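You operate a simulated robot arm through the tools that you are given. There is no shell and no other tool.

Carry out the task below with a simulated robot arm. There is one attempt and no reset: what you move stays moved.

TASK
Make the lowered lifter safe for service: lift lock on, lock pin in, main knob off, white box shut.
Fine: both locks go on before the white box is opened.
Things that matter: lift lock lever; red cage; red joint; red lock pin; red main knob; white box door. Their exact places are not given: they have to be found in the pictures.

It is judged by the outcome, as a careful person would: the job done as asked, and still so three seconds after it is handed in. It fails if anything else is knocked over, pushed out of place, dropped, spilled or broken.

THE ROBOT
A 6-joint arm with a two-finger parallel gripper on a trunk, on a base that drives. Base frame: it is fixed to the floor where the robot stands at the start and does not move with it; the origin is under the middle of the robot, x ahead of it, y to its left, z up. Units: m, degrees, N and s.
With the tool pointing down near the work surface it reaches from about 0.1 to 0.74 m from the robot's upright axis, wherever it stands. Its first joint turns from -166.0 to 166.0 degrees. Places, roughly: lift lock lever [1.2, -1.8, 1]; red cage [0.8, -1.8, 1.2]; red joint [0.6, -1.7, 0.7]; red lock pin [1.1, -1.9, 0.6]; red main knob [0.9, -1.8, 1.3]; white box door [0.9, -1.9, 1.4]. Payload 3.43 kg.
Tool frame: the origin (TCP) lies between the finger pads and is the grasp point; the fingertips stand 0.034 m ahead of it; z points along the fingers, y is the line along which they close. The gripper opens to 0.128 m. The fingers are 0.024 m wide and 0.012 m thick; the gripper's body (0.048 by 0.13 m) begins 0.096 m behind the TCP.
Orientation is that of the tool frame in the base frame, as a unit quaternion [w, x, y, z]. With the fingers straight down and closing along the base's y, the tool's x points along the base's -x, its y along +y and its z along -z.

THE INTERFACE
- The arm moves only by the tool play_rows. Its argument "plan" is a list of rows, each a list of 3 entries, a list of its own where there are three numbers: the shift along the tool's x, y, z in m, then the turn, a rotation vector about the tool's x, y, z in degrees, then the finger opening in m, from 0 to 0.128. In form: [[[tx, ty, tz], [rx, ry, rz], hand], ...]. A call has 1 to 20 rows; each row is the pose to reach, as a shift and turn from the pose commanded when the call began, along the tool's axes at that moment. A row lasts 0.2 s, in which the tool goes at most 0.05 m and 8.6 degrees; a call with a longer step from one row to the next is refused whole, and so is a gripper value outside its range. Where a pose cannot be reached the arm comes as near as it can. A force on the tool above 90 N (or 10 N above the force at the start of the call, whichever is more), or a blocked arm, ends the call early, and 0.2 s more pass. The fingers move at their own pace (about 0.045 m/s each) and stop on an object; they squeeze with about 35 N. The grip force told is the motor's: it shows also when the fingers shut on nothing. Time passes only in rows, and 0.2 s behind the last, so rows that repeat a pose let the fingers close. It gives the time, the measured TCP pose, the force on the tool (base axes), the opening and the grip force at its end, in the units of the frame above (readings bear some noise), with the torque about the TCP (base axes, N m) and any sound that the robot's microphone picked up.
- Cameras (640 x 400 px; columns grow to the right, rows downward): "scene" is now at [0.0282, 0.1399, 1.5296]; the picture's right is [-0.16, -0.99, 0.00], its down [-0.49, 0.08, -0.87] and it looks along [0.86, -0.14, -0.50] (base axes); focal length 269 px, centre (320, 200). "wrist" rides on the gripper at [0.076, -0.011, -0.16] in the tool frame; the picture's right is [0.15, 0.99, 0.00], its down [-0.88, 0.13, -0.46] and it looks along [-0.45, 0.07, 0.89] (tool axes); focal length 234 px, centre (320, 200).
- camera(camera): a new picture of that camera. The clock stands still meanwhile.
- drive_base(legs): drives the robot by 1 to 6 legs, each [ahead, turn to the left] in m and degrees, along the robot's own axes; the way and the turn of a leg run together, so that a leg with both is an arc; at most 1.5 m and 180 degrees a leg. The arm and the cameras ride along, it lands a little off, and it stops where it bumps. It gives what a move gives.
- aim_head(pan, tilt): turns the head with the scene camera to pan (to the left, within 155 degrees either way) and tilt (down, from -29 to 69), counted from straight ahead of the robot. It gives what a move gives.
- measure_at(camera, pixels): for up to 12 pixels [column, row] of the newest picture of that camera ("zoom" is the newest enlarged one), the place [x, y, z] in the base frame of the surface seen there, good to about 0.002 m. The clock stands still meanwhile.
- zoom(camera, box): a new picture of the part [left, top, right, bottom] of that camera's present view, enlarged. The clock stands still meanwhile.
- job_done(): hands the job in; it is judged then, once.

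Open the gripper and draw the arm clear of the work before you hand the job in, unless the task says otherwise.

The tools are called after "Call:" by a JSON object that holds its "method" and its "body". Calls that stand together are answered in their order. play_rows: Moves the arm, as the interface text tells. Its arguments: {"type":"object","properties":{"plan":{"type":"array","items":{"type":"array"}}},"required":["plan"]} The other tools are called the same way: drive_base (legs) drives the base; aim_head (pan, tilt) turns the head that bears the scene camera; camera (camera) takes a picture; measure_at (camera, pixels) gives the place of the surface under pixels of a picture; zoom (camera, box) takes an enlarged picture of a part of a camera's view; job_done () hands the job in.

At the start:

```text
clock: 0.0
position: [0.3641, -0.1036, 1.2095]
ee_rot: [0.0, 0.002, 1.0, 0.0]
contact_force: [1.0, -1.2, 0.2]
moment: [-0.01, 0.01, -0.03]
finger_gap: 0.128
gripper_force: 0.1
robot x, y, heading: [-0.0023, -0.001, 0.0]
head pan, tilt: [-9.2, 29.8]
```

scene: 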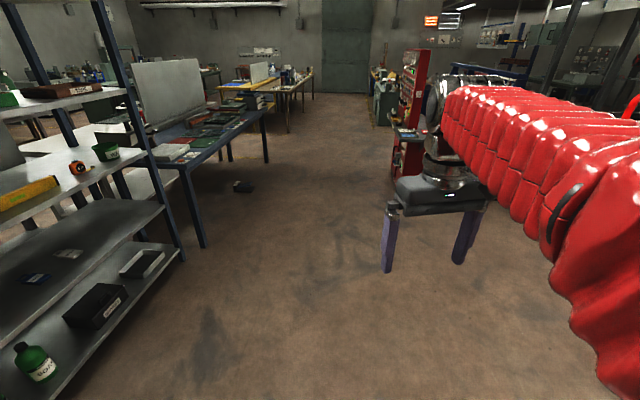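
wrist: 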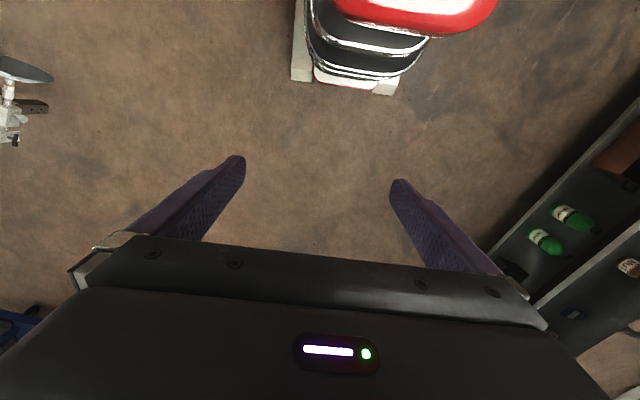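

The scene picture shows a shelf at left and a red sleeve (the arm) at right; the work lies to the right around [1, -1.8]. I turn the head toward it.

Call:
{"method": "aim_head", "body": {"pan": -62, "tilt": 15}}

Call:
{"method": "camera", "body": {"camera": "scene"}}

```text
clock: 1.2
position: [0.365, -0.1045, 1.2108]
ee_rot: [0.001, 0.002, 1.0, 0.0]
contact_force: [0.0, -0.1, 0.5]
moment: [-0.01, 0.02, 0.02]
finger_gap: 0.1279
gripper_force: 0.0
robot x, y, heading: [-0.0019, 0.0005, -0.1]
head pan, tilt: [-62.0, 15.0]
```

```text
taken
```

scene: 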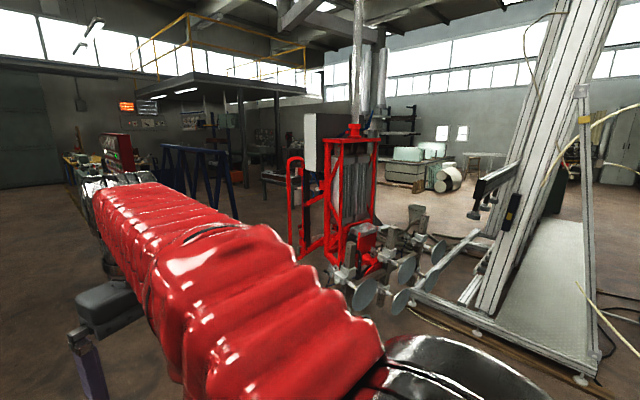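

The red caged lifter stands at about (340,190) of the scene picture. I zoom in on it.

Call:
{"method": "zoom", "body": {"camera": "scene", "box": [260, 80, 460, 320]}}

Call:
{"method": "zoom", "body": {"camera": "scene", "box": [280, 100, 400, 175]}}

```text
1.67 times, centred on (360, 200) of scene
```

zoom: 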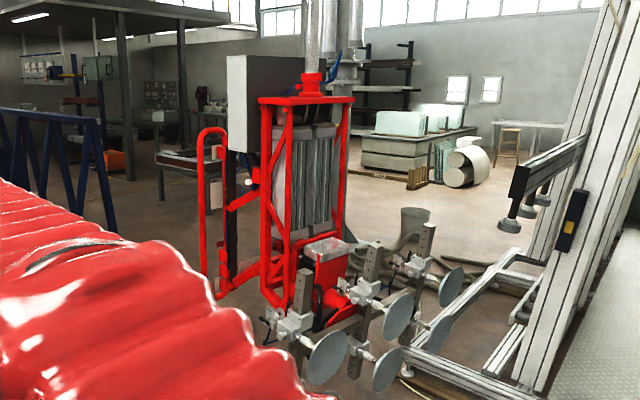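

```text
5.33 times, centred on (340, 138) of scene
```

zoom: 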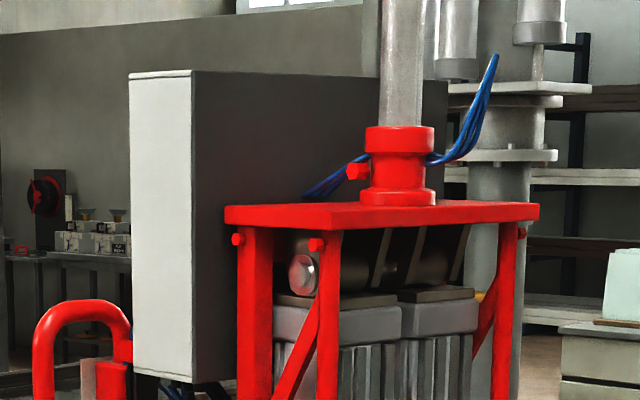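

The white box's pale face is at (160,220) of the zoom, its side at (210,200). I measure the structure.

Call:
{"method": "measure_at", "body": {"camera": "zoom", "pixels": [[135, 80], [190, 80], [440, 90], [160, 220], [190, 370], [135, 340], [80, 310], [40, 380], [400, 160], [235, 215], [535, 212], [355, 172]]}}

Call:
{"method": "zoom", "body": {"camera": "scene", "box": [280, 200, 440, 310]}}

```text
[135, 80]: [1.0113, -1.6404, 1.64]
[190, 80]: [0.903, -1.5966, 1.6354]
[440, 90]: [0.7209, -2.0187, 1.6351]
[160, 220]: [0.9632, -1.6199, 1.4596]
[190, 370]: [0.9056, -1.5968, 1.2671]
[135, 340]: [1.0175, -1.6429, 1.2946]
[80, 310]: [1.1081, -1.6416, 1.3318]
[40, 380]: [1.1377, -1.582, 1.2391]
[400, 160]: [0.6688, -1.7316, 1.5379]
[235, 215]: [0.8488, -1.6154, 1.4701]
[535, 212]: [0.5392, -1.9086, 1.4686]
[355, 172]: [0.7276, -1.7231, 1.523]
```

```text
3.64 times, centred on (360, 255) of scene
```

zoom: 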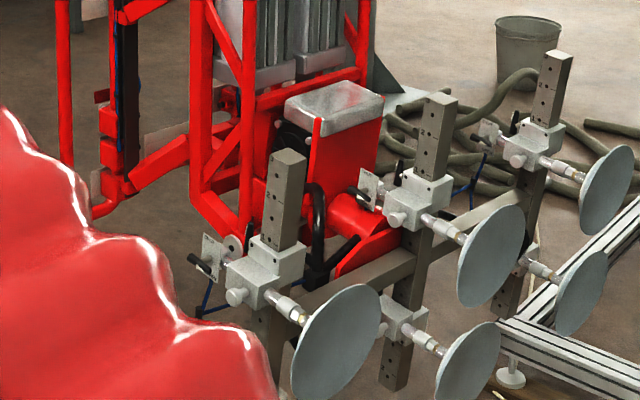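

The box's door face must look along about [0.92,-0.39], away from the robot, so I'll have to drive around to the +x side. I look over the floor there first.

Call:
{"method": "aim_head", "body": {"pan": -35, "tilt": 20}}

Call:
{"method": "camera", "body": {"camera": "scene"}}

```text
clock: 2.1
position: [0.3634, -0.104, 1.21]
ee_rot: [0.0, 0.001, 1.0, 0.001]
contact_force: [1.1, -0.6, 0.2]
moment: [0.02, 0.04, 0.0]
finger_gap: 0.1279
gripper_force: 0.3
robot x, y, heading: [-0.0007, -0.0002, -0.2]
head pan, tilt: [-35.0, 20.0]
```

```text
taken
```

scene: 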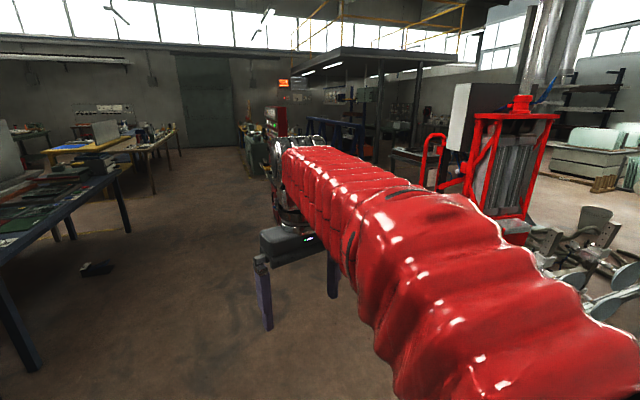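

The floor ahead looks clear between the left table and the arm; I measure table legs, the floor object (97,268), the blue frame and bench to plan the drive.

Call:
{"method": "measure_at", "body": {"camera": "scene", "pixels": [[127, 228], [30, 365], [97, 268], [245, 170], [345, 150], [362, 125], [312, 125], [405, 155], [415, 182], [430, 175], [280, 120], [230, 200]]}}

Call:
{"method": "zoom", "body": {"camera": "scene", "box": [280, 60, 480, 200]}}

```text
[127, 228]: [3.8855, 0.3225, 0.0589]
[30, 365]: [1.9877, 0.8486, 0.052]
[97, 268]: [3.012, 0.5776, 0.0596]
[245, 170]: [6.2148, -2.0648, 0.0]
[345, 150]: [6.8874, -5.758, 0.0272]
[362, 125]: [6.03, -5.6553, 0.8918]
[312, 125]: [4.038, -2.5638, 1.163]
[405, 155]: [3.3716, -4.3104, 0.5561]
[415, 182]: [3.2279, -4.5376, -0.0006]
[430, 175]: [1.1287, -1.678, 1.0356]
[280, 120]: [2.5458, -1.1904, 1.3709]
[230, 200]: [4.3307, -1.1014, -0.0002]
```

```text
2.86 times, centred on (380, 130) of scene
```

zoom: 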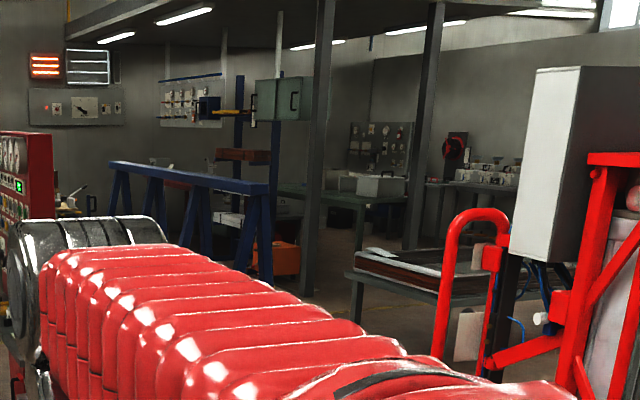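

A red cabinet stands at about [2.55,-1.19]; the handle bar of the lifter reaches [1.13,-1.68]. I drive ahead 0.9 m, then look at the gap between the two.

Call:
{"method": "drive_base", "body": {"legs": [[0.9, 0]]}}

Call:
{"method": "aim_head", "body": {"pan": -75, "tilt": 25}}

Call:
{"method": "camera", "body": {"camera": "scene"}}

```text
clock: 8.2
position: [1.2544, -0.1169, 1.2112]
ee_rot: [0.0, 0.009, 1.0, 0.0]
contact_force: [0.1, 0.2, -0.3]
moment: [0.01, 0.03, 0.0]
finger_gap: 0.1283
gripper_force: 0.1
robot x, y, heading: [0.8931, -0.0119, -1.1]
head pan, tilt: [-35.0, 20.0]
```

```text
clock: 9.2
position: [1.2539, -0.1176, 1.2126]
ee_rot: [0.0, 0.01, 1.0, 0.0]
contact_force: [-0.8, 0.3, 0.6]
moment: [0.01, 0.01, 0.03]
finger_gap: 0.1281
gripper_force: 0.1
robot x, y, heading: [0.8897, -0.0082, -0.8]
head pan, tilt: [-75.0, 25.0]
```

```text
taken
```

scene: 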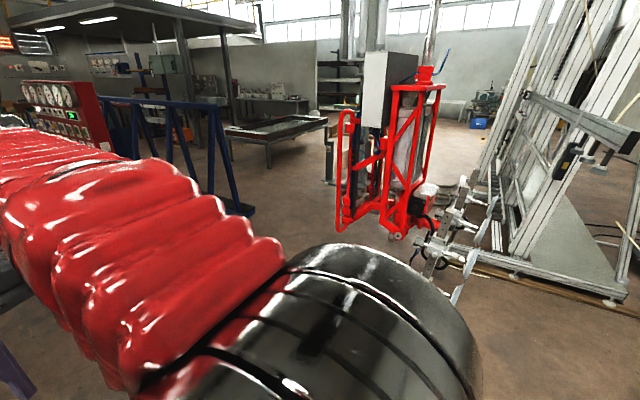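

From here I see free floor right of the blue frame (240,210). I measure the blue frame foot, the cabinet edge and floor points.

Call:
{"method": "measure_at", "body": {"camera": "scene", "pixels": [[245, 208], [195, 105], [110, 140], [100, 90], [290, 220], [250, 190], [330, 175], [340, 225], [400, 90], [365, 60], [355, 115], [395, 235]]}}

Call:
{"method": "zoom", "body": {"camera": "scene", "box": [300, 40, 480, 280]}}

```text
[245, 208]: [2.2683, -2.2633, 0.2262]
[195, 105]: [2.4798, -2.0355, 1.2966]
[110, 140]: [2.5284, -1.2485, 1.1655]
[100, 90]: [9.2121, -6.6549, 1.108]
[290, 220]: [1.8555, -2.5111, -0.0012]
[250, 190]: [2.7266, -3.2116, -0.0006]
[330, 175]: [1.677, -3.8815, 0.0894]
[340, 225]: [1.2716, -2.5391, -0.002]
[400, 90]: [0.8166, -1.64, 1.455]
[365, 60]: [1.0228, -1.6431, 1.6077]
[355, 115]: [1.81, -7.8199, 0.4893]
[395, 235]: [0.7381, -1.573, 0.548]
```

```text
1.67 times, centred on (390, 160) of scene
```

zoom: 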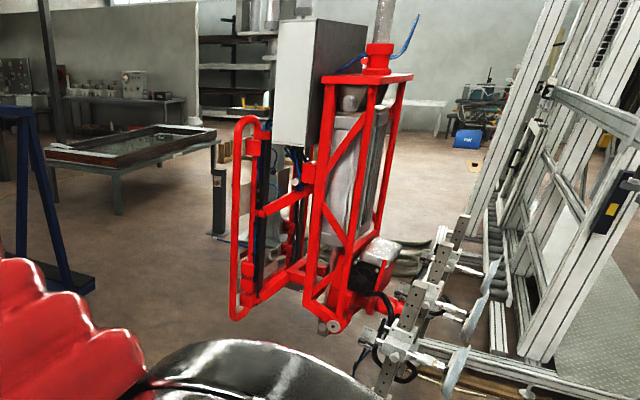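

The blue frame's near foot is about [2.27,-2.26] and the lifter's handle reaches x≈1.15, leaving about 1.1 m. I look down to judge the robot's own base size.

Call:
{"method": "aim_head", "body": {"pan": -90, "tilt": 69}}

Call:
{"method": "camera", "body": {"camera": "scene"}}

Call:
{"method": "camera", "body": {"camera": "wrist"}}

```text
clock: 10.3
position: [1.2552, -0.1169, 1.211]
ee_rot: [0.0, 0.009, 1.0, 0.0]
contact_force: [-0.1, 0.4, 0.5]
moment: [0.02, 0.01, 0.0]
finger_gap: 0.1279
gripper_force: 0.0
robot x, y, heading: [0.8911, -0.0095, -0.9]
head pan, tilt: [-90.0, 68.8]
```

```text
taken
```

scene: 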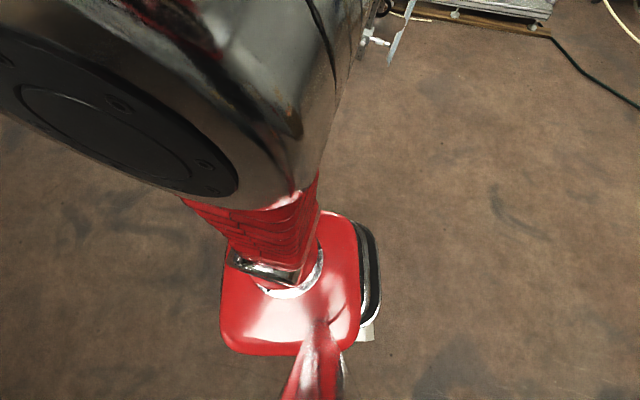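

```text
taken
```

wrist: 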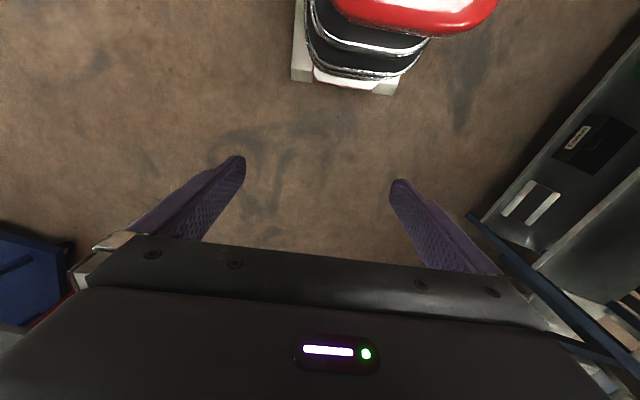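

The base is compact; I measure its edges.

Call:
{"method": "measure_at", "body": {"camera": "scene", "pixels": [[225, 340], [355, 225], [340, 345], [378, 300], [370, 338], [228, 240], [280, 230]]}}

Call:
{"method": "measure_at", "body": {"camera": "wrist", "pixels": [[298, 78], [398, 90], [350, 20], [420, 20], [40, 300], [480, 230]]}}

```text
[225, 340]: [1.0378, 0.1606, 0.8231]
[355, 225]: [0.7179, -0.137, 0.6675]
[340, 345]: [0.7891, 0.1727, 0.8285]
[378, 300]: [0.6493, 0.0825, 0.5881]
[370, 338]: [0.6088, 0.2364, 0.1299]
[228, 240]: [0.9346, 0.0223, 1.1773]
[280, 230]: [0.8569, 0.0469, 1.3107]
```

```text
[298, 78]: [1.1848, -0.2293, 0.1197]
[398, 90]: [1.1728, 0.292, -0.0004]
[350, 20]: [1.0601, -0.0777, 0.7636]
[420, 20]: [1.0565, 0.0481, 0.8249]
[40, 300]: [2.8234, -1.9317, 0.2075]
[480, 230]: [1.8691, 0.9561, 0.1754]
```

The base is about 0.6 by 0.55 m. I drive in two stretches: to about [1.75,-0.9] and then down to about [1.8,-1.6] before looking again.

Call:
{"method": "drive_base", "body": {"legs": [[0, -44], [1.25, 0], [0, -45]]}}

Call:
{"method": "aim_head", "body": {"pan": 30, "tilt": 35}}

Call:
{"method": "camera", "body": {"camera": "scene"}}

Call:
{"method": "aim_head", "body": {"pan": -25, "tilt": 30}}

Call:
{"method": "camera", "body": {"camera": "scene"}}

```text
clock: 24.4
position: [1.6787, -1.253, 1.2109]
ee_rot: [0.0, 0.706, 0.708, -0.001]
contact_force: [-0.1, 0.1, 0.1]
moment: [0.04, -0.02, 0.02]
finger_gap: 0.1281
gripper_force: 0.0
robot x, y, heading: [1.793, -0.8886, -89.4]
head pan, tilt: [-90.0, 68.8]
```

```text
clock: 26.4
position: [1.6784, -1.2542, 1.211]
ee_rot: [0.0, 0.706, 0.709, 0.0]
contact_force: [0.0, -0.4, -0.3]
moment: [0.01, -0.01, 0.03]
finger_gap: 0.1281
gripper_force: 0.1
robot x, y, heading: [1.7969, -0.885, -89.6]
head pan, tilt: [30.0, 35.0]
```

```text
taken
```

scene: 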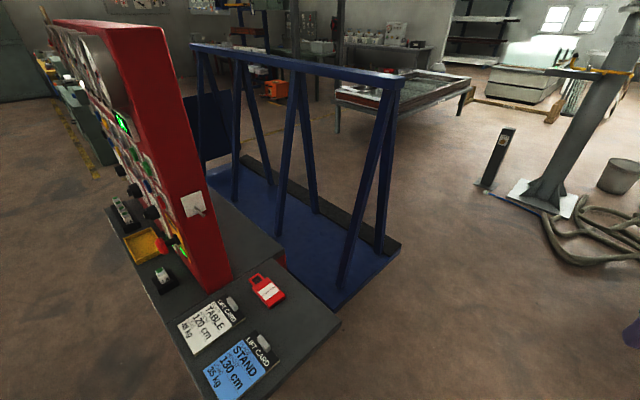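

```text
clock: 27.6
position: [1.6787, -1.2528, 1.2118]
ee_rot: [0.0, 0.706, 0.708, 0.001]
contact_force: [-0.1, 0.3, 0.3]
moment: [0.03, -0.01, 0.02]
finger_gap: 0.1278
gripper_force: 0.0
robot x, y, heading: [1.7977, -0.8866, -89.5]
head pan, tilt: [-25.0, 30.0]
```

```text
taken
```

scene: 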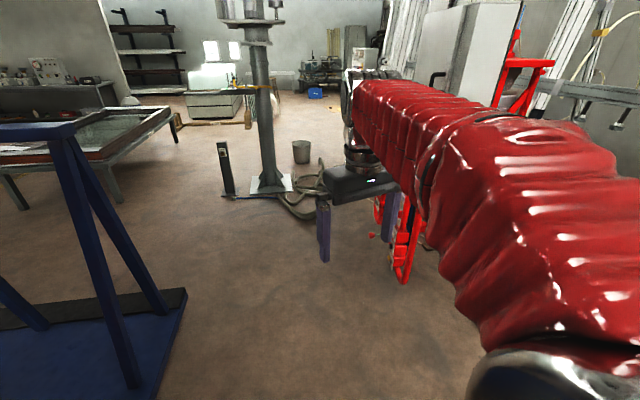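

The control desk and blue frame are on the left; the box door has a dark handle at (435,80). I measure the blue frame's base edge, and zoom on the lifter.

Call:
{"method": "measure_at", "body": {"camera": "scene", "pixels": [[186, 292], [155, 395], [70, 130], [165, 115], [230, 190], [285, 188], [400, 280], [300, 300]]}}

Call:
{"method": "zoom", "body": {"camera": "scene", "box": [340, 0, 560, 140]}}

Call:
{"method": "aim_head", "body": {"pan": 20, "tilt": 60}}

Call:
{"method": "camera", "body": {"camera": "scene"}}

```text
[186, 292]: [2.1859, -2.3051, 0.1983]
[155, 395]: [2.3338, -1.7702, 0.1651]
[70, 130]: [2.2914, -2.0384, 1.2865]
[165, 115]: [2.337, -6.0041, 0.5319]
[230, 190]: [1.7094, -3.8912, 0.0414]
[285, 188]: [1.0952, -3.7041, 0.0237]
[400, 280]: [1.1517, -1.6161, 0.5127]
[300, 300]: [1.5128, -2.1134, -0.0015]
```

```text
2.86 times, centred on (450, 70) of scene
```

zoom: 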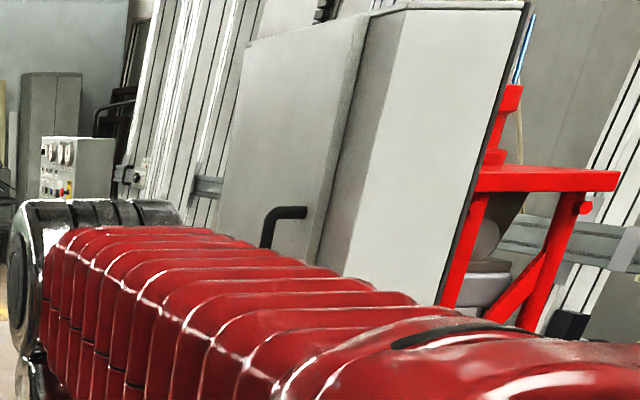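

```text
clock: 28.7
position: [1.6788, -1.2527, 1.2125]
ee_rot: [-0.001, 0.705, 0.709, 0.0]
contact_force: [1.2, -0.3, 0.1]
moment: [-0.01, 0.02, 0.0]
finger_gap: 0.1282
gripper_force: 0.0
robot x, y, heading: [1.7965, -0.8844, -89.6]
head pan, tilt: [20.0, 60.0]
```

```text
taken
```

scene: 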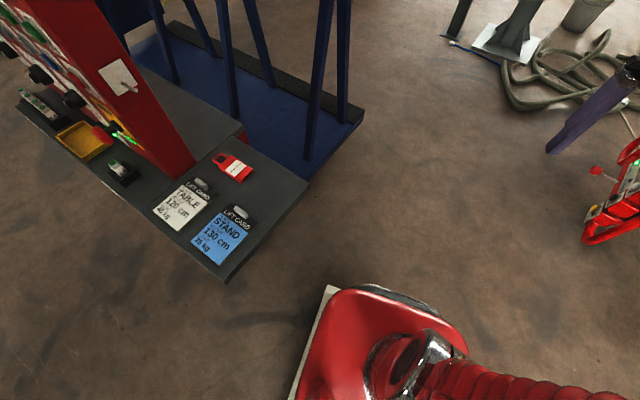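

The desk corner is at (228,282) in this picture, not far from my base at (380,340). I measure it.

Call:
{"method": "measure_at", "body": {"camera": "scene", "pixels": [[228, 280], [305, 185], [355, 122], [240, 215], [185, 205], [310, 340], [450, 320], [590, 240], [600, 172]]}}

Call:
{"method": "zoom", "body": {"camera": "scene", "box": [540, 80, 640, 260]}}

Call:
{"method": "zoom", "body": {"camera": "scene", "box": [0, 40, 310, 290]}}

```text
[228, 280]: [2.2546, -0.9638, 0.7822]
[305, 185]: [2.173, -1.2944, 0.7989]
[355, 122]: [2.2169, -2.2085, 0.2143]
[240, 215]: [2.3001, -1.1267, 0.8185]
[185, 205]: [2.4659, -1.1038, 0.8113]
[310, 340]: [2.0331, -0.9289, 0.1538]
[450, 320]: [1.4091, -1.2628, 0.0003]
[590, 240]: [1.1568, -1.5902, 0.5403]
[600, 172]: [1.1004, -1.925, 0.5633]
```

```text
2.22 times, centred on (590, 170) of scene
```

zoom: 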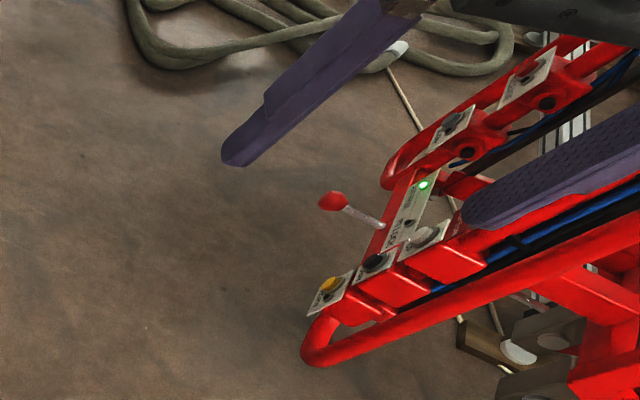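

```text
1.60 times, centred on (155, 165) of scene
```

zoom: 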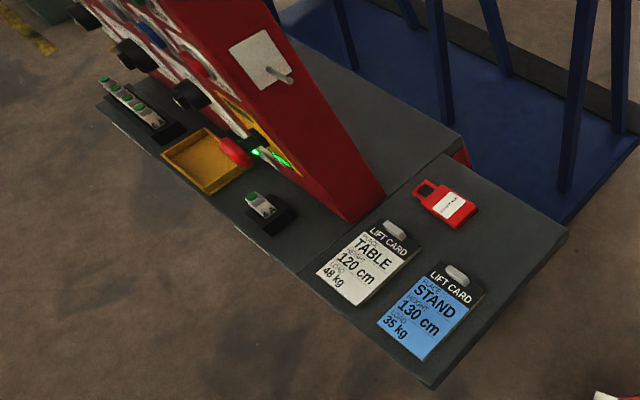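

The lock pin with a red ball is at (600,172) → [1.10,-1.93,0.56], on a red panel frame. Clearances past the desk ([2.17,-1.29]) and the blue frame ([2.19,-2.31]) are sufficient, so I drive on to about [1.8,-2.0] and turn to face the lifter.

Call:
{"method": "drive_base", "body": {"legs": [[1.1, 0], [0, -113]]}}

Call:
{"method": "aim_head", "body": {"pan": 10, "tilt": 25}}

Call:
{"method": "camera", "body": {"camera": "scene"}}

Call:
{"method": "camera", "body": {"camera": "wrist"}}

```text
clock: 43.0
position: [1.5169, -1.747, 1.2108]
ee_rot: [0.0, 0.98, -0.201, 0.0]
contact_force: [0.2, -0.2, -0.3]
moment: [0.0, -0.03, 0.03]
finger_gap: 0.1281
gripper_force: 0.0
robot x, y, heading: [1.7878, -2.0401, 157.6]
head pan, tilt: [20.0, 60.0]
```

```text
clock: 44.0
position: [1.5164, -1.7463, 1.212]
ee_rot: [0.0, 0.98, -0.201, 0.0]
contact_force: [0.5, -1.0, -0.3]
moment: [0.01, -0.03, 0.02]
finger_gap: 0.1281
gripper_force: 0.1
robot x, y, heading: [1.7871, -2.0392, 157.5]
head pan, tilt: [10.0, 25.0]
```

```text
taken
```

scene: 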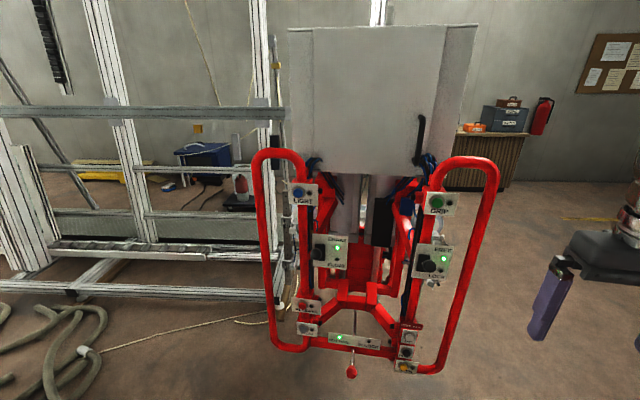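

```text
taken
```

wrist: 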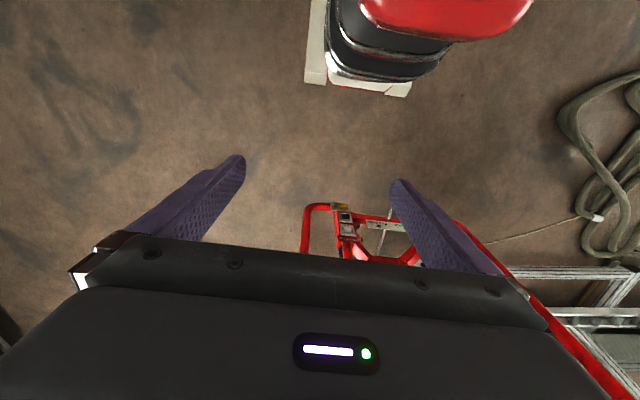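

Now the lifter's operator side faces me squarely, with the box at (380,95), its handle at (420,140), and the labelled panels below. I zoom in on the panels.

Call:
{"method": "zoom", "body": {"camera": "scene", "box": [385, 170, 495, 300]}}

Call:
{"method": "zoom", "body": {"camera": "scene", "box": [280, 170, 390, 300]}}

Call:
{"method": "zoom", "body": {"camera": "scene", "box": [280, 280, 440, 390]}}

Call:
{"method": "zoom", "body": {"camera": "scene", "box": [280, 10, 490, 180]}}

```text
3.08 times, centred on (440, 235) of scene
```

zoom: 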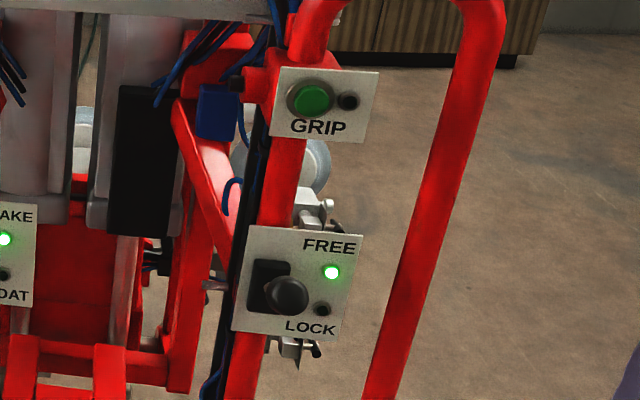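

```text
3.08 times, centred on (335, 235) of scene
```

zoom: 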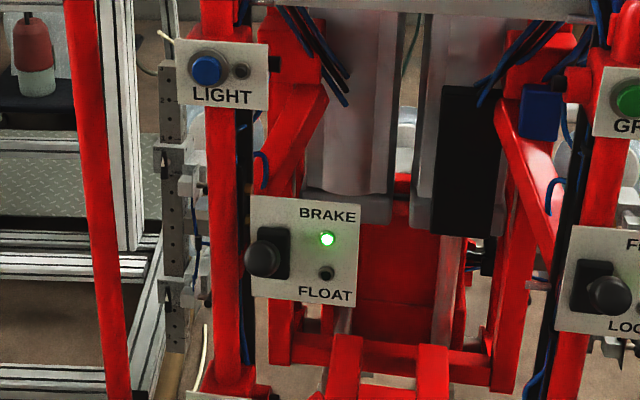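

```text
3.64 times, centred on (360, 335) of scene
```

zoom: 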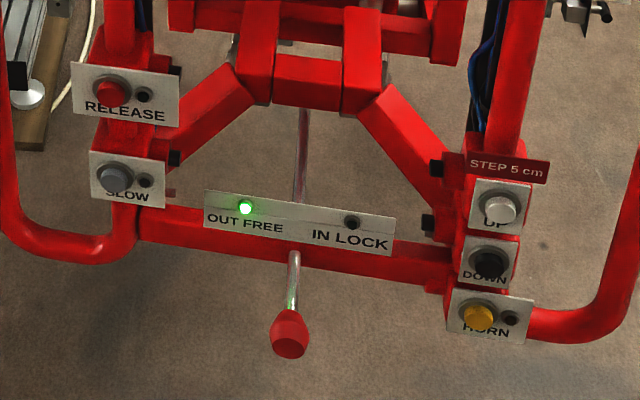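

```text
2.35 times, centred on (385, 95) of scene
```

zoom: 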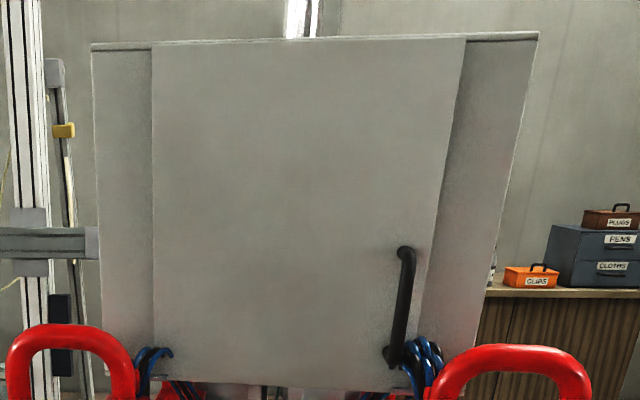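

FREE is lit on the right panel, OUT FREE on the pin panel (pin with red ball), and the door has a vertical black handle at lower right. I measure the door and handle points in the newest zoom.

Call:
{"method": "measure_at", "body": {"camera": "zoom", "pixels": [[165, 60], [450, 60], [425, 330], [165, 340], [300, 200], [404, 250], [404, 290], [392, 350], [390, 362], [470, 60], [110, 200], [280, 385]]}}

Call:
{"method": "measure_at", "body": {"camera": "scene", "pixels": [[430, 265], [445, 245], [425, 280], [318, 252], [335, 245], [352, 371], [353, 350], [340, 338], [385, 345], [495, 190], [260, 165], [437, 200]]}}

```text
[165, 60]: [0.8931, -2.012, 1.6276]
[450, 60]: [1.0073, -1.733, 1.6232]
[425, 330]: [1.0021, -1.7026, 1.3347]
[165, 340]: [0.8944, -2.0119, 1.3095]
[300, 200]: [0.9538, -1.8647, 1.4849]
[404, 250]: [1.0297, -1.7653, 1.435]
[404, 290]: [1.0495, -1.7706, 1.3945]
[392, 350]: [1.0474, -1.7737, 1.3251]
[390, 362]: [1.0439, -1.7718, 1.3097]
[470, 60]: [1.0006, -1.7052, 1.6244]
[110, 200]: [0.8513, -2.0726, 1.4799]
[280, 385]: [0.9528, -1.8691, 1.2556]
```

```text
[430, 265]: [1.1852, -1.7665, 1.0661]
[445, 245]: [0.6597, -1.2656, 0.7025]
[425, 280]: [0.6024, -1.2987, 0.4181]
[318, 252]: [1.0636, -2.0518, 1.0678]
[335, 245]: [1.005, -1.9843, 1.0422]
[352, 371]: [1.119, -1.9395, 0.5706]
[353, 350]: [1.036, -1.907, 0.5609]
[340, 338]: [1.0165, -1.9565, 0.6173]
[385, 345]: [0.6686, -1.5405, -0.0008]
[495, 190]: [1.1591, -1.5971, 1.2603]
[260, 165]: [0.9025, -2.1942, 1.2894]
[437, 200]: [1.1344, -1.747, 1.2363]
```

Door frame: right direction r≈[0.379,0.925], outward normal n≈[0.925,-0.379]; I am facing it squarely at 0.84 m. I zoom tightly on the FREE/LOCK lever, and compare with the BRAKE lever.

Call:
{"method": "zoom", "body": {"camera": "scene", "box": [405, 235, 465, 295]}}

Call:
{"method": "measure_at", "body": {"camera": "zoom", "pixels": [[300, 200], [280, 210], [340, 210], [260, 150], [250, 220], [400, 100], [240, 90], [270, 270], [420, 290], [385, 160]]}}

Call:
{"method": "zoom", "body": {"camera": "scene", "box": [300, 225, 360, 285]}}

```text
6.67 times, centred on (435, 265) of scene
```

zoom: 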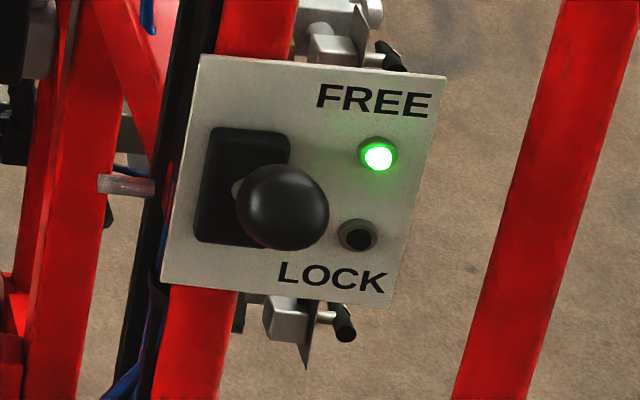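

```text
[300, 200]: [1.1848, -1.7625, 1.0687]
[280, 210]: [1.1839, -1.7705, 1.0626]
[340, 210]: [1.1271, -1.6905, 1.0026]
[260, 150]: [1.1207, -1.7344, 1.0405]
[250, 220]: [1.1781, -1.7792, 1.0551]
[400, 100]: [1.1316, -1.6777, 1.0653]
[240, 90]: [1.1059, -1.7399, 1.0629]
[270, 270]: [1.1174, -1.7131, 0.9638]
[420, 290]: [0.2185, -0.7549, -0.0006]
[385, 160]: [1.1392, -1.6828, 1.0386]
```

```text
6.67 times, centred on (330, 255) of scene
```

zoom: 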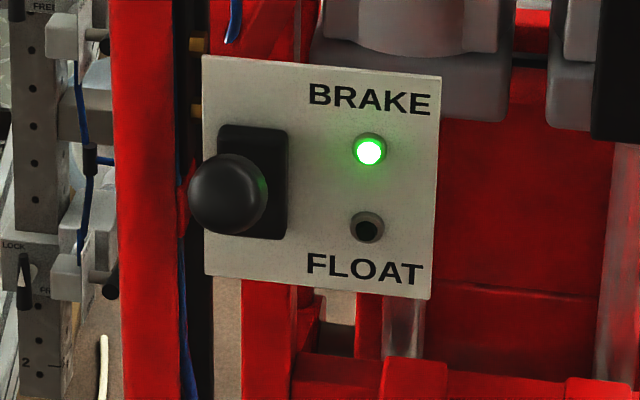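

The lever's ball sits at u≈-1.184, d≈1.75, z≈1.055 (above its slot centre z≈1.02), so LOCK means pushing it down. I tilt the tool to point horizontally at the lifter, in line with the lever but 0.2 m short of it.

Call:
{"method": "play_rows", "body": {"plan": [[[-0.01, 0.012, 0.0], [0, -7.5, 0], 0.128], [[-0.02, 0.024, 0.0], [0, -15, 0], 0.128], [[-0.03, 0.036, 0.0], [0, -22.5, 0], 0.128], [[-0.04, 0.048, 0.01], [0, -30, 0], 0.128], [[-0.05, 0.06, 0.03], [0, -37.5, 0], 0.128], [[-0.06, 0.072, 0.05], [0, -45, 0], 0.12], [[-0.07, 0.084, 0.07], [0, -52.5, 0], 0.11], [[-0.08, 0.096, 0.09], [0, -60, 0], 0.1], [[-0.09, 0.108, 0.11], [0, -67.5, 0], 0.09], [[-0.1, 0.12, 0.13], [0, -75, 0], 0.08], [[-0.11, 0.132, 0.14], [0, -82.5, 0], 0.08], [[-0.1145, 0.143, 0.152], [0, -90, 0], 0.08], [[-0.1145, 0.143, 0.152], [0, -90, 0], 0.08]]}}

Call:
{"method": "camera", "body": {"camera": "wrist"}}

Call:
{"method": "camera", "body": {"camera": "scene"}}

```text
clock: 46.8
position: [1.2993, -1.754, 1.0854]
ee_rot: [-0.142, 0.694, -0.137, -0.693]
contact_force: [-0.3, -0.1, 1.0]
moment: [0.0, -0.03, -0.04]
finger_gap: 0.0798
gripper_force: 0.0
out of reach, approached as far as the arm can: row 9, 10, 11, 12, 13
robot x, y, heading: [1.7893, -2.0373, 157.8]
head pan, tilt: [10.0, 25.0]
```

```text
taken
```

wrist: 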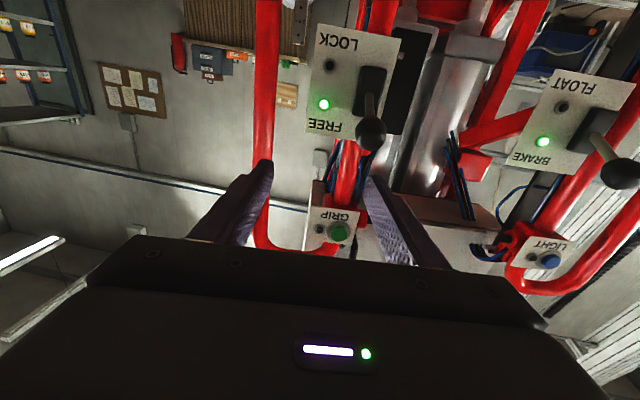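

```text
taken
```

scene: 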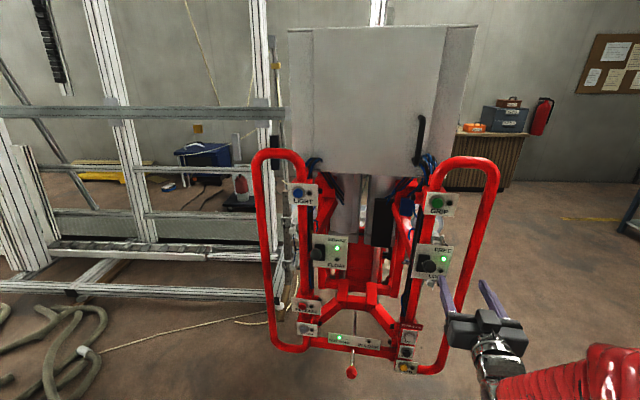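

The tool now points horizontally (actual d≈1.867, u≈-1.130, short of the commanded fold), and the wrist picture shows the lever ball at (370,135) on the FREE side. I test with a small 5 cm forward move to see what the commanded pose is.

Call:
{"method": "play_rows", "body": {"plan": [[[0, 0, 0.025], [0, 0, 0], 0.08], [[0, 0, 0.05], [0, 0, 0], 0.08], [[0, 0, 0.05], [0, 0, 0], 0.08]]}}

```text
clock: 47.6
position: [1.2599, -1.7268, 1.0837]
ee_rot: [-0.139, 0.694, -0.139, -0.693]
contact_force: [0.2, -0.1, 0.0]
moment: [0.02, 0.02, 0.03]
finger_gap: 0.0799
gripper_force: 0.0
out of reach, approached as far as the arm can: row 1, 2, 3
robot x, y, heading: [1.7902, -2.0396, 157.3]
head pan, tilt: [10.0, 25.0]
```

Actual pose moved forward 4.7 cm but is still flagged out of reach, at u≈-1.12. I shift left (tool +y) 6 cm to align with the ball at u≈-1.184 and see how it follows.

Call:
{"method": "play_rows", "body": {"plan": [[[0, 0.03, 0], [0, 0, 0], 0.08], [[0, 0.06, 0], [0, 0, 0], 0.08], [[0, 0.06, 0], [0, 0, 0], 0.08]]}}

Call:
{"method": "camera", "body": {"camera": "wrist"}}

```text
clock: 48.4
position: [1.2594, -1.7445, 1.0844]
ee_rot: [-0.135, 0.697, -0.125, -0.693]
contact_force: [-0.2, 0.1, 1.0]
moment: [0.02, 0.0, 0.02]
finger_gap: 0.0798
gripper_force: 0.1
out of reach, approached as far as the arm can: row 1, 2, 3
robot x, y, heading: [1.7922, -2.0373, 157.6]
head pan, tilt: [10.0, 25.0]
```

```text
taken
```

wrist: 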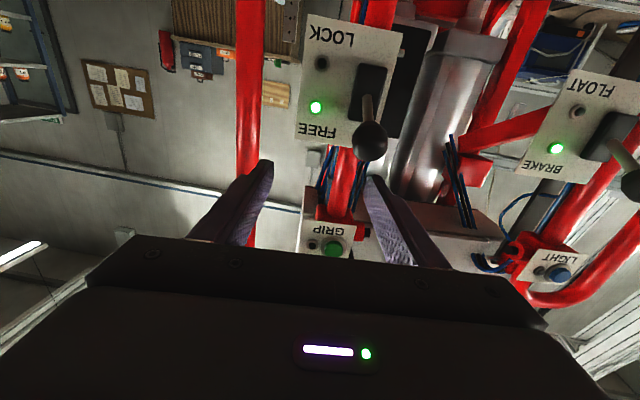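

The lateral shift only took 1.6 cm and the tool yawed slightly, so some joint is limited. I look at the arm itself with the head to understand its posture.

Call:
{"method": "aim_head", "body": {"pan": -35, "tilt": 45}}

Call:
{"method": "camera", "body": {"camera": "scene"}}

```text
clock: 49.5
position: [1.2592, -1.7449, 1.0842]
ee_rot: [-0.134, 0.697, -0.126, -0.693]
contact_force: [-0.2, 0.3, -0.2]
moment: [0.01, -0.02, 0.04]
finger_gap: 0.0798
gripper_force: 0.1
robot x, y, heading: [1.7923, -2.0394, 157.5]
head pan, tilt: [-35.0, 45.0]
```

```text
taken
```

scene: 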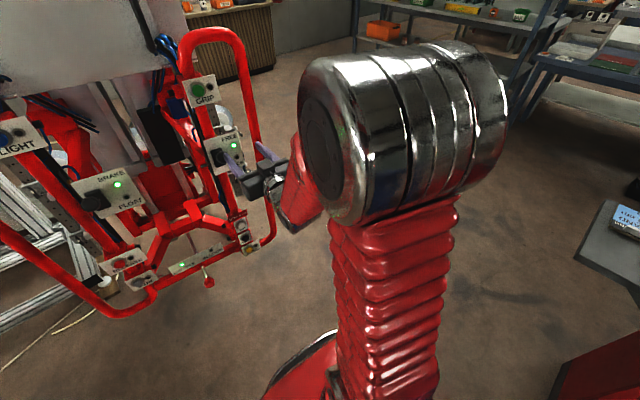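

The upper arm stands upright with the elbow high by the camera and the forearm comes down to the wrist. I test the reach higher and further left, staying clear of the lifter (d≈1.83).

Call:
{"method": "play_rows", "body": {"plan": [[[-0.04, 0.02, -0.02], [0, 0, 0], 0.08], [[-0.08, 0.04, -0.02], [0, 0, 0], 0.08], [[-0.1, 0.06, -0.02], [0, 0, 0], 0.08], [[-0.1, 0.06, -0.02], [0, 0, 0], 0.08]]}}

```text
clock: 50.5
position: [1.2779, -1.7739, 1.1767]
ee_rot: [-0.131, 0.696, -0.132, -0.693]
contact_force: [-0.5, 0.0, 0.3]
moment: [0.04, 0.0, 0.02]
finger_gap: 0.0802
gripper_force: 0.1
out of reach, approached as far as the arm can: row 1, 2, 3, 4
robot x, y, heading: [1.7901, -2.0366, 157.5]
head pan, tilt: [-35.0, 45.0]
```

Still flagged out of reach. I test 6 cm forward at this height (fingertips to d≈1.76, still clear of the GRIP button at d≈1.71 and the lever below).

Call:
{"method": "play_rows", "body": {"plan": [[[0, 0, 0.03], [0, 0, 0], 0.08], [[0, 0, 0.06], [0, 0, 0], 0.08], [[0, 0, 0.06], [0, 0, 0], 0.08]]}}

```text
clock: 51.4
position: [1.2314, -1.7351, 1.1767]
ee_rot: [-0.136, 0.695, -0.137, -0.692]
contact_force: [0.7, -0.6, -0.1]
moment: [-0.01, 0.0, -0.03]
finger_gap: 0.08
gripper_force: 0.0
out of reach, approached as far as the arm can: row 1, 2, 3
robot x, y, heading: [1.792, -2.0389, 157.5]
head pan, tilt: [-35.0, 45.0]
```

The lateral limit behaves like a stop in the arm's first joint or wrist. I measure points on the arm links to work out its posture.

Call:
{"method": "camera", "body": {"camera": "scene"}}

Call:
{"method": "measure_at", "body": {"camera": "scene", "pixels": [[320, 140], [400, 60], [480, 100], [390, 240], [390, 300], [380, 370], [300, 180], [310, 205], [330, 390], [300, 370], [270, 180], [450, 220]]}}

```text
taken
```

scene: 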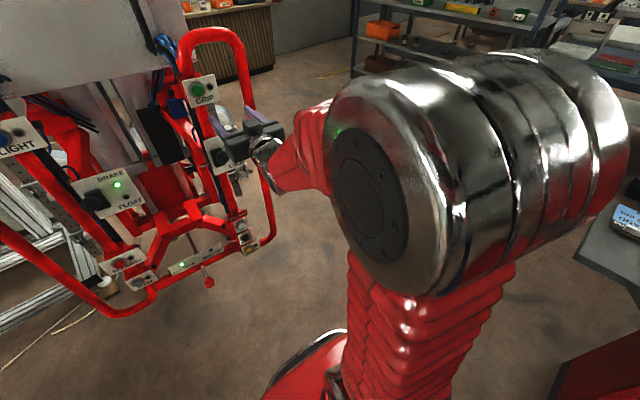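

```text
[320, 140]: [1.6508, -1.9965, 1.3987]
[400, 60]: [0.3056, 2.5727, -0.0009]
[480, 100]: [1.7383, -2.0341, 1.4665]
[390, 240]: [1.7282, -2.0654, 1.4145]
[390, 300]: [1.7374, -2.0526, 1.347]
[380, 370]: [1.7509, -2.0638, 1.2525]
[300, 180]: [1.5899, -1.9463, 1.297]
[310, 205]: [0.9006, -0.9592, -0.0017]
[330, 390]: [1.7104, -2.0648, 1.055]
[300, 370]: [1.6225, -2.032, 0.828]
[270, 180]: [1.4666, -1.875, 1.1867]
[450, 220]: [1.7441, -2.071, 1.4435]
```

The tool yaw seems unable to turn right relative to the arm plane. I test the other direction: 6 cm to the right and 2 cm back, to see if that is reachable.

Call:
{"method": "play_rows", "body": {"plan": [[[0, -0.03, -0.02], [0, 0, 0], 0.08], [[0, -0.06, -0.02], [0, 0, 0], 0.08], [[0, -0.06, -0.02], [0, 0, 0], 0.08]]}}

```text
clock: 52.1
position: [1.2736, -1.6856, 1.1778]
ee_rot: [0.142, -0.693, 0.142, 0.693]
contact_force: [-0.1, 0.3, -0.1]
moment: [0.01, -0.02, -0.01]
finger_gap: 0.08
gripper_force: 0.1
robot x, y, heading: [1.7919, -2.0357, 157.6]
head pan, tilt: [-35.0, 45.0]
```

That pose is reachable, so with the tool facing the lifter the target must lie ≥~0.12 m to the right of the robot's axis. I'll shift the robot left ~0.31 m; first I pull the arm back and look left for obstacles.

Call:
{"method": "play_rows", "body": {"plan": [[[0, 0, -0.04], [0, 0, 0], 0.08], [[0, 0, -0.08], [0, 0, 0], 0.08], [[0, 0, -0.1], [0, 0, 0], 0.08]]}}

Call:
{"method": "aim_head", "body": {"pan": 70, "tilt": 35}}

Call:
{"method": "camera", "body": {"camera": "scene"}}

```text
clock: 53.0
position: [1.3655, -1.7247, 1.1784]
ee_rot: [0.142, -0.693, 0.142, 0.693]
contact_force: [-0.3, 0.4, 0.7]
moment: [-0.01, -0.02, 0.01]
finger_gap: 0.0802
gripper_force: 0.1
robot x, y, heading: [1.7912, -2.0351, 157.6]
head pan, tilt: [-35.0, 45.0]
```

```text
clock: 54.8
position: [1.3646, -1.7259, 1.1785]
ee_rot: [-0.143, 0.693, -0.143, -0.692]
contact_force: [-0.3, 0.8, 0.3]
moment: [-0.02, 0.02, -0.02]
finger_gap: 0.08
gripper_force: 0.0
robot x, y, heading: [1.7927, -2.042, 157.6]
head pan, tilt: [70.0, 35.0]
```

```text
taken
```

scene: 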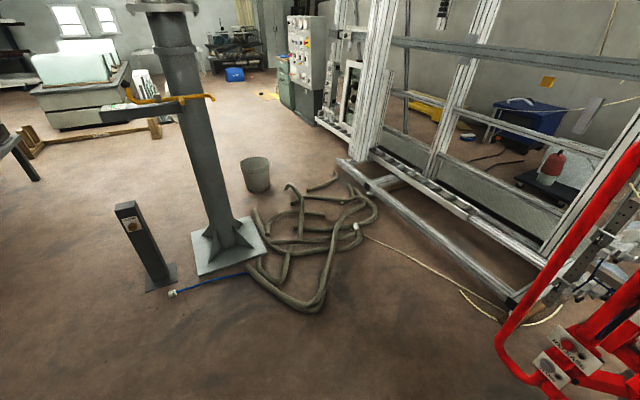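

The left side is free up to the hoses and posts; I measure the nearest ones before driving.

Call:
{"method": "measure_at", "body": {"camera": "scene", "pixels": [[312, 308], [265, 270], [170, 295], [160, 290], [130, 205], [200, 275], [500, 290]]}}

Call:
{"method": "drive_base", "body": {"legs": [[0, 80], [0.33, 0], [0, -80]]}}

Call:
{"method": "aim_head", "body": {"pan": -10, "tilt": 28}}

Call:
{"method": "camera", "body": {"camera": "scene"}}

```text
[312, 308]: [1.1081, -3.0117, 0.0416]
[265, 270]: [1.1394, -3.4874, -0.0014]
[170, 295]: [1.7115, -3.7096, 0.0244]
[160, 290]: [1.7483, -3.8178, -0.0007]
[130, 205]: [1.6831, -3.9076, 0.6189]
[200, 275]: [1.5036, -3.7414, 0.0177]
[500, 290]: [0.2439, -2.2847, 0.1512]
```

```text
clock: 67.4
position: [1.1923, -1.9992, 1.1792]
ee_rot: [0.143, -0.692, 0.143, 0.693]
contact_force: [-0.7, -0.7, 0.2]
moment: [0.02, -0.01, 0.0]
finger_gap: 0.08
gripper_force: 0.1
robot x, y, heading: [1.6077, -2.3313, 157.8]
head pan, tilt: [70.0, 35.0]
```

```text
clock: 68.9
position: [1.1929, -1.9979, 1.1792]
ee_rot: [-0.144, 0.693, -0.144, -0.692]
contact_force: [-0.2, -0.5, -0.2]
moment: [0.01, 0.0, 0.0]
finger_gap: 0.08
gripper_force: 0.0
robot x, y, heading: [1.6062, -2.3308, 157.8]
head pan, tilt: [-10.0, 28.0]
```

```text
taken
```

scene: 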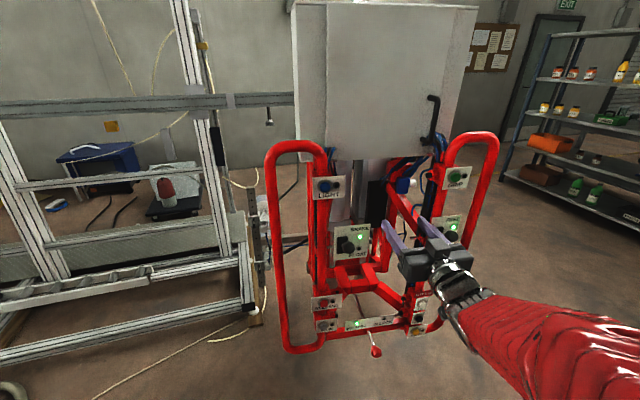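

The robot is now at u≈-1.547, d≈2.370; TCP at u≈-1.397, d≈1.861, z≈1.179. I move right and down to stand straight in front of the lever ball, 0.1 m short of it.

Call:
{"method": "play_rows", "body": {"plan": [[[0.02, -0.035, 0], [0, 0, 0], 0.08], [[0.04, -0.07, 0], [0, 0, 0], 0.08], [[0.06, -0.105, 0], [0, 0, 0], 0.08], [[0.08, -0.14, 0], [0, 0, 0], 0.08], [[0.1, -0.175, 0], [0, 0, 0], 0.08], [[0.124, -0.2126, 0], [0, 0, 0], 0.08], [[0.124, -0.2126, 0], [0, 0, 0], 0.08]]}}

Call:
{"method": "camera", "body": {"camera": "wrist"}}

Call:
{"method": "camera", "body": {"camera": "scene"}}

```text
clock: 70.5
position: [1.2766, -1.8017, 1.0554]
ee_rot: [0.141, -0.693, 0.142, 0.693]
contact_force: [-0.1, 0.0, -0.1]
moment: [-0.02, 0.02, 0.0]
finger_gap: 0.0798
gripper_force: 0.0
robot x, y, heading: [1.6076, -2.3287, 157.8]
head pan, tilt: [-10.0, 28.0]
```

```text
taken
```

wrist: 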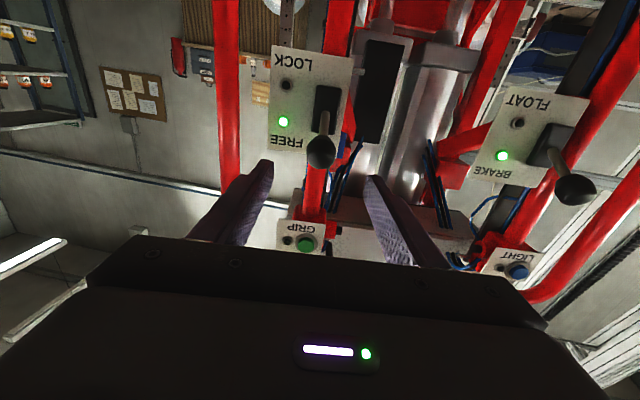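

```text
taken
```

scene: 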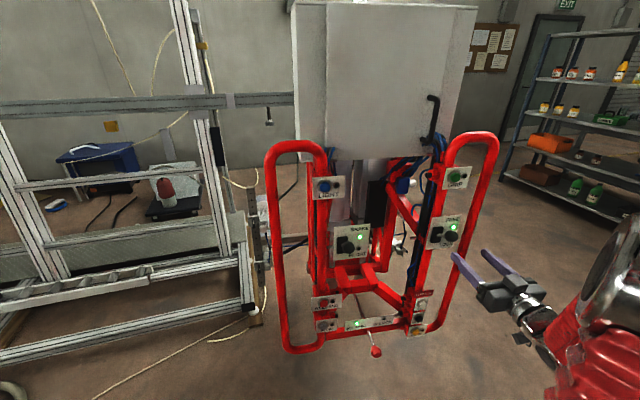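

The ball is at (320,152) in the wrist picture, between the two fingers. I measure it from both cameras.

Call:
{"method": "measure_at", "body": {"camera": "wrist", "pixels": [[320, 152], [310, 152], [330, 152], [320, 142], [320, 164], [322, 125], [318, 105], [330, 95], [300, 140], [340, 70]]}}

Call:
{"method": "zoom", "body": {"camera": "scene", "box": [415, 200, 535, 320]}}

```text
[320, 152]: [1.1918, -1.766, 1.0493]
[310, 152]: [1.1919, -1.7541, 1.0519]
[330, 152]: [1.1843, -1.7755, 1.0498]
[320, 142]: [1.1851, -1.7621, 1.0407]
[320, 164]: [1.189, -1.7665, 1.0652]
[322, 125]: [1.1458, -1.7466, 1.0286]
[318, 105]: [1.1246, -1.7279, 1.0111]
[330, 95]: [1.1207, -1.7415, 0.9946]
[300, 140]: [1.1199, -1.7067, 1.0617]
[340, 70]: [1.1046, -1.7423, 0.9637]
```

```text
3.33 times, centred on (475, 260) of scene
```

zoom: 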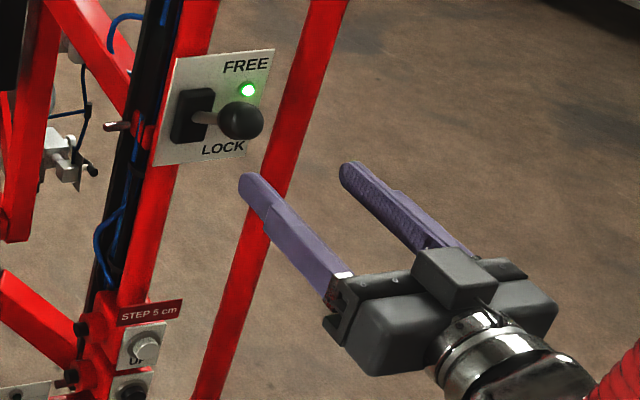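

The ball centre is about u=-1.182, d=1.753, z=1.056, with the stem sloping up 33°; my TCP is on its line. I advance 0.11 m and close on the ball.

Call:
{"method": "play_rows", "body": {"plan": [[[0, 0, 0.04], [0, 0, 0], 0.08], [[0, 0, 0.08], [0, 0, 0], 0.08], [[0, 0, 0.109], [0, 0, 0], 0.08], [[0, 0, 0.109], [0, 0, 0], 0.06], [[0, 0, 0.109], [0, 0, 0], 0.035], [[0, 0, 0.109], [0, 0, 0], 0.035], [[0, 0, 0.109], [0, 0, 0], 0.035]]}}

Call:
{"method": "zoom", "body": {"camera": "scene", "box": [415, 200, 535, 320]}}

```text
clock: 72.1
position: [1.1762, -1.7599, 1.0545]
ee_rot: [-0.143, 0.693, -0.143, -0.692]
contact_force: [-1.6, -1.9, -0.2]
moment: [-0.02, 0.05, 0.02]
finger_gap: 0.0368
gripper_force: 1.2
robot x, y, heading: [1.6107, -2.3299, 157.6]
head pan, tilt: [-10.0, 28.0]
```

```text
3.33 times, centred on (475, 260) of scene
```

zoom: 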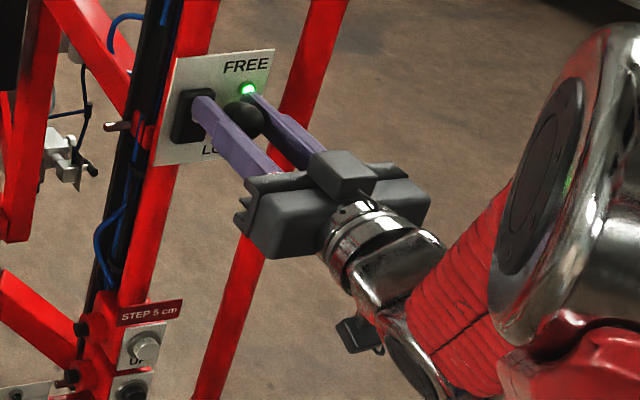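

The fingers straddle the ball (gap 0.037). I tighten and draw it down along the lever's arc.

Call:
{"method": "play_rows", "body": {"plan": [[[0, 0, 0], [0, 0, 0], 0.025], [[0.012, 0, -0.004], [0, 0, 0], 0.025], [[0.024, 0, -0.008], [0, 0, 0], 0.025], [[0.036, 0, -0.011], [0, 0, 0], 0.025], [[0.048, 0, -0.012], [0, 0, 0], 0.025], [[0.06, 0, -0.01], [0, 0, 0], 0.025], [[0.072, 0, -0.007], [0, 0, 0], 0.025], [[0.084, 0, -0.001], [0, 0, 0], 0.025]]}}

Call:
{"method": "zoom", "body": {"camera": "scene", "box": [415, 200, 535, 320]}}

Call:
{"method": "camera", "body": {"camera": "wrist"}}

```text
clock: 73.9
position: [1.1766, -1.7605, 0.9697]
ee_rot: [-0.142, 0.694, -0.144, -0.691]
contact_force: [-0.4, -7.9, -3.8]
moment: [0.14, -0.02, -0.16]
finger_gap: 0.0297
gripper_force: 4.3
robot x, y, heading: [1.6098, -2.3347, 157.8]
head pan, tilt: [-10.0, 28.0]
```

```text
3.33 times, centred on (475, 260) of scene
```

zoom: 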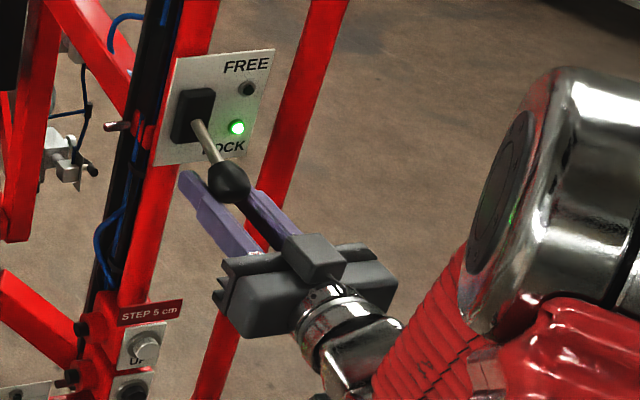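

```text
taken
```

wrist: 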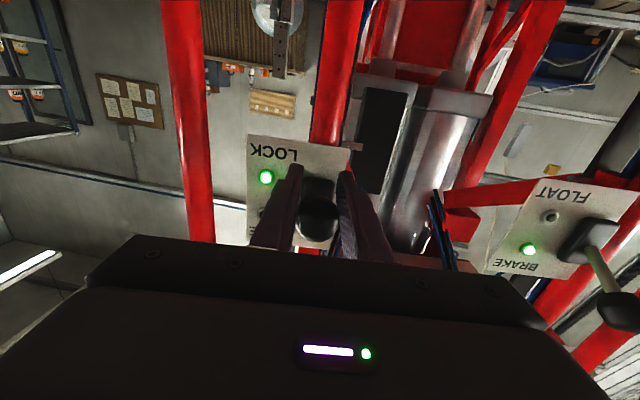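

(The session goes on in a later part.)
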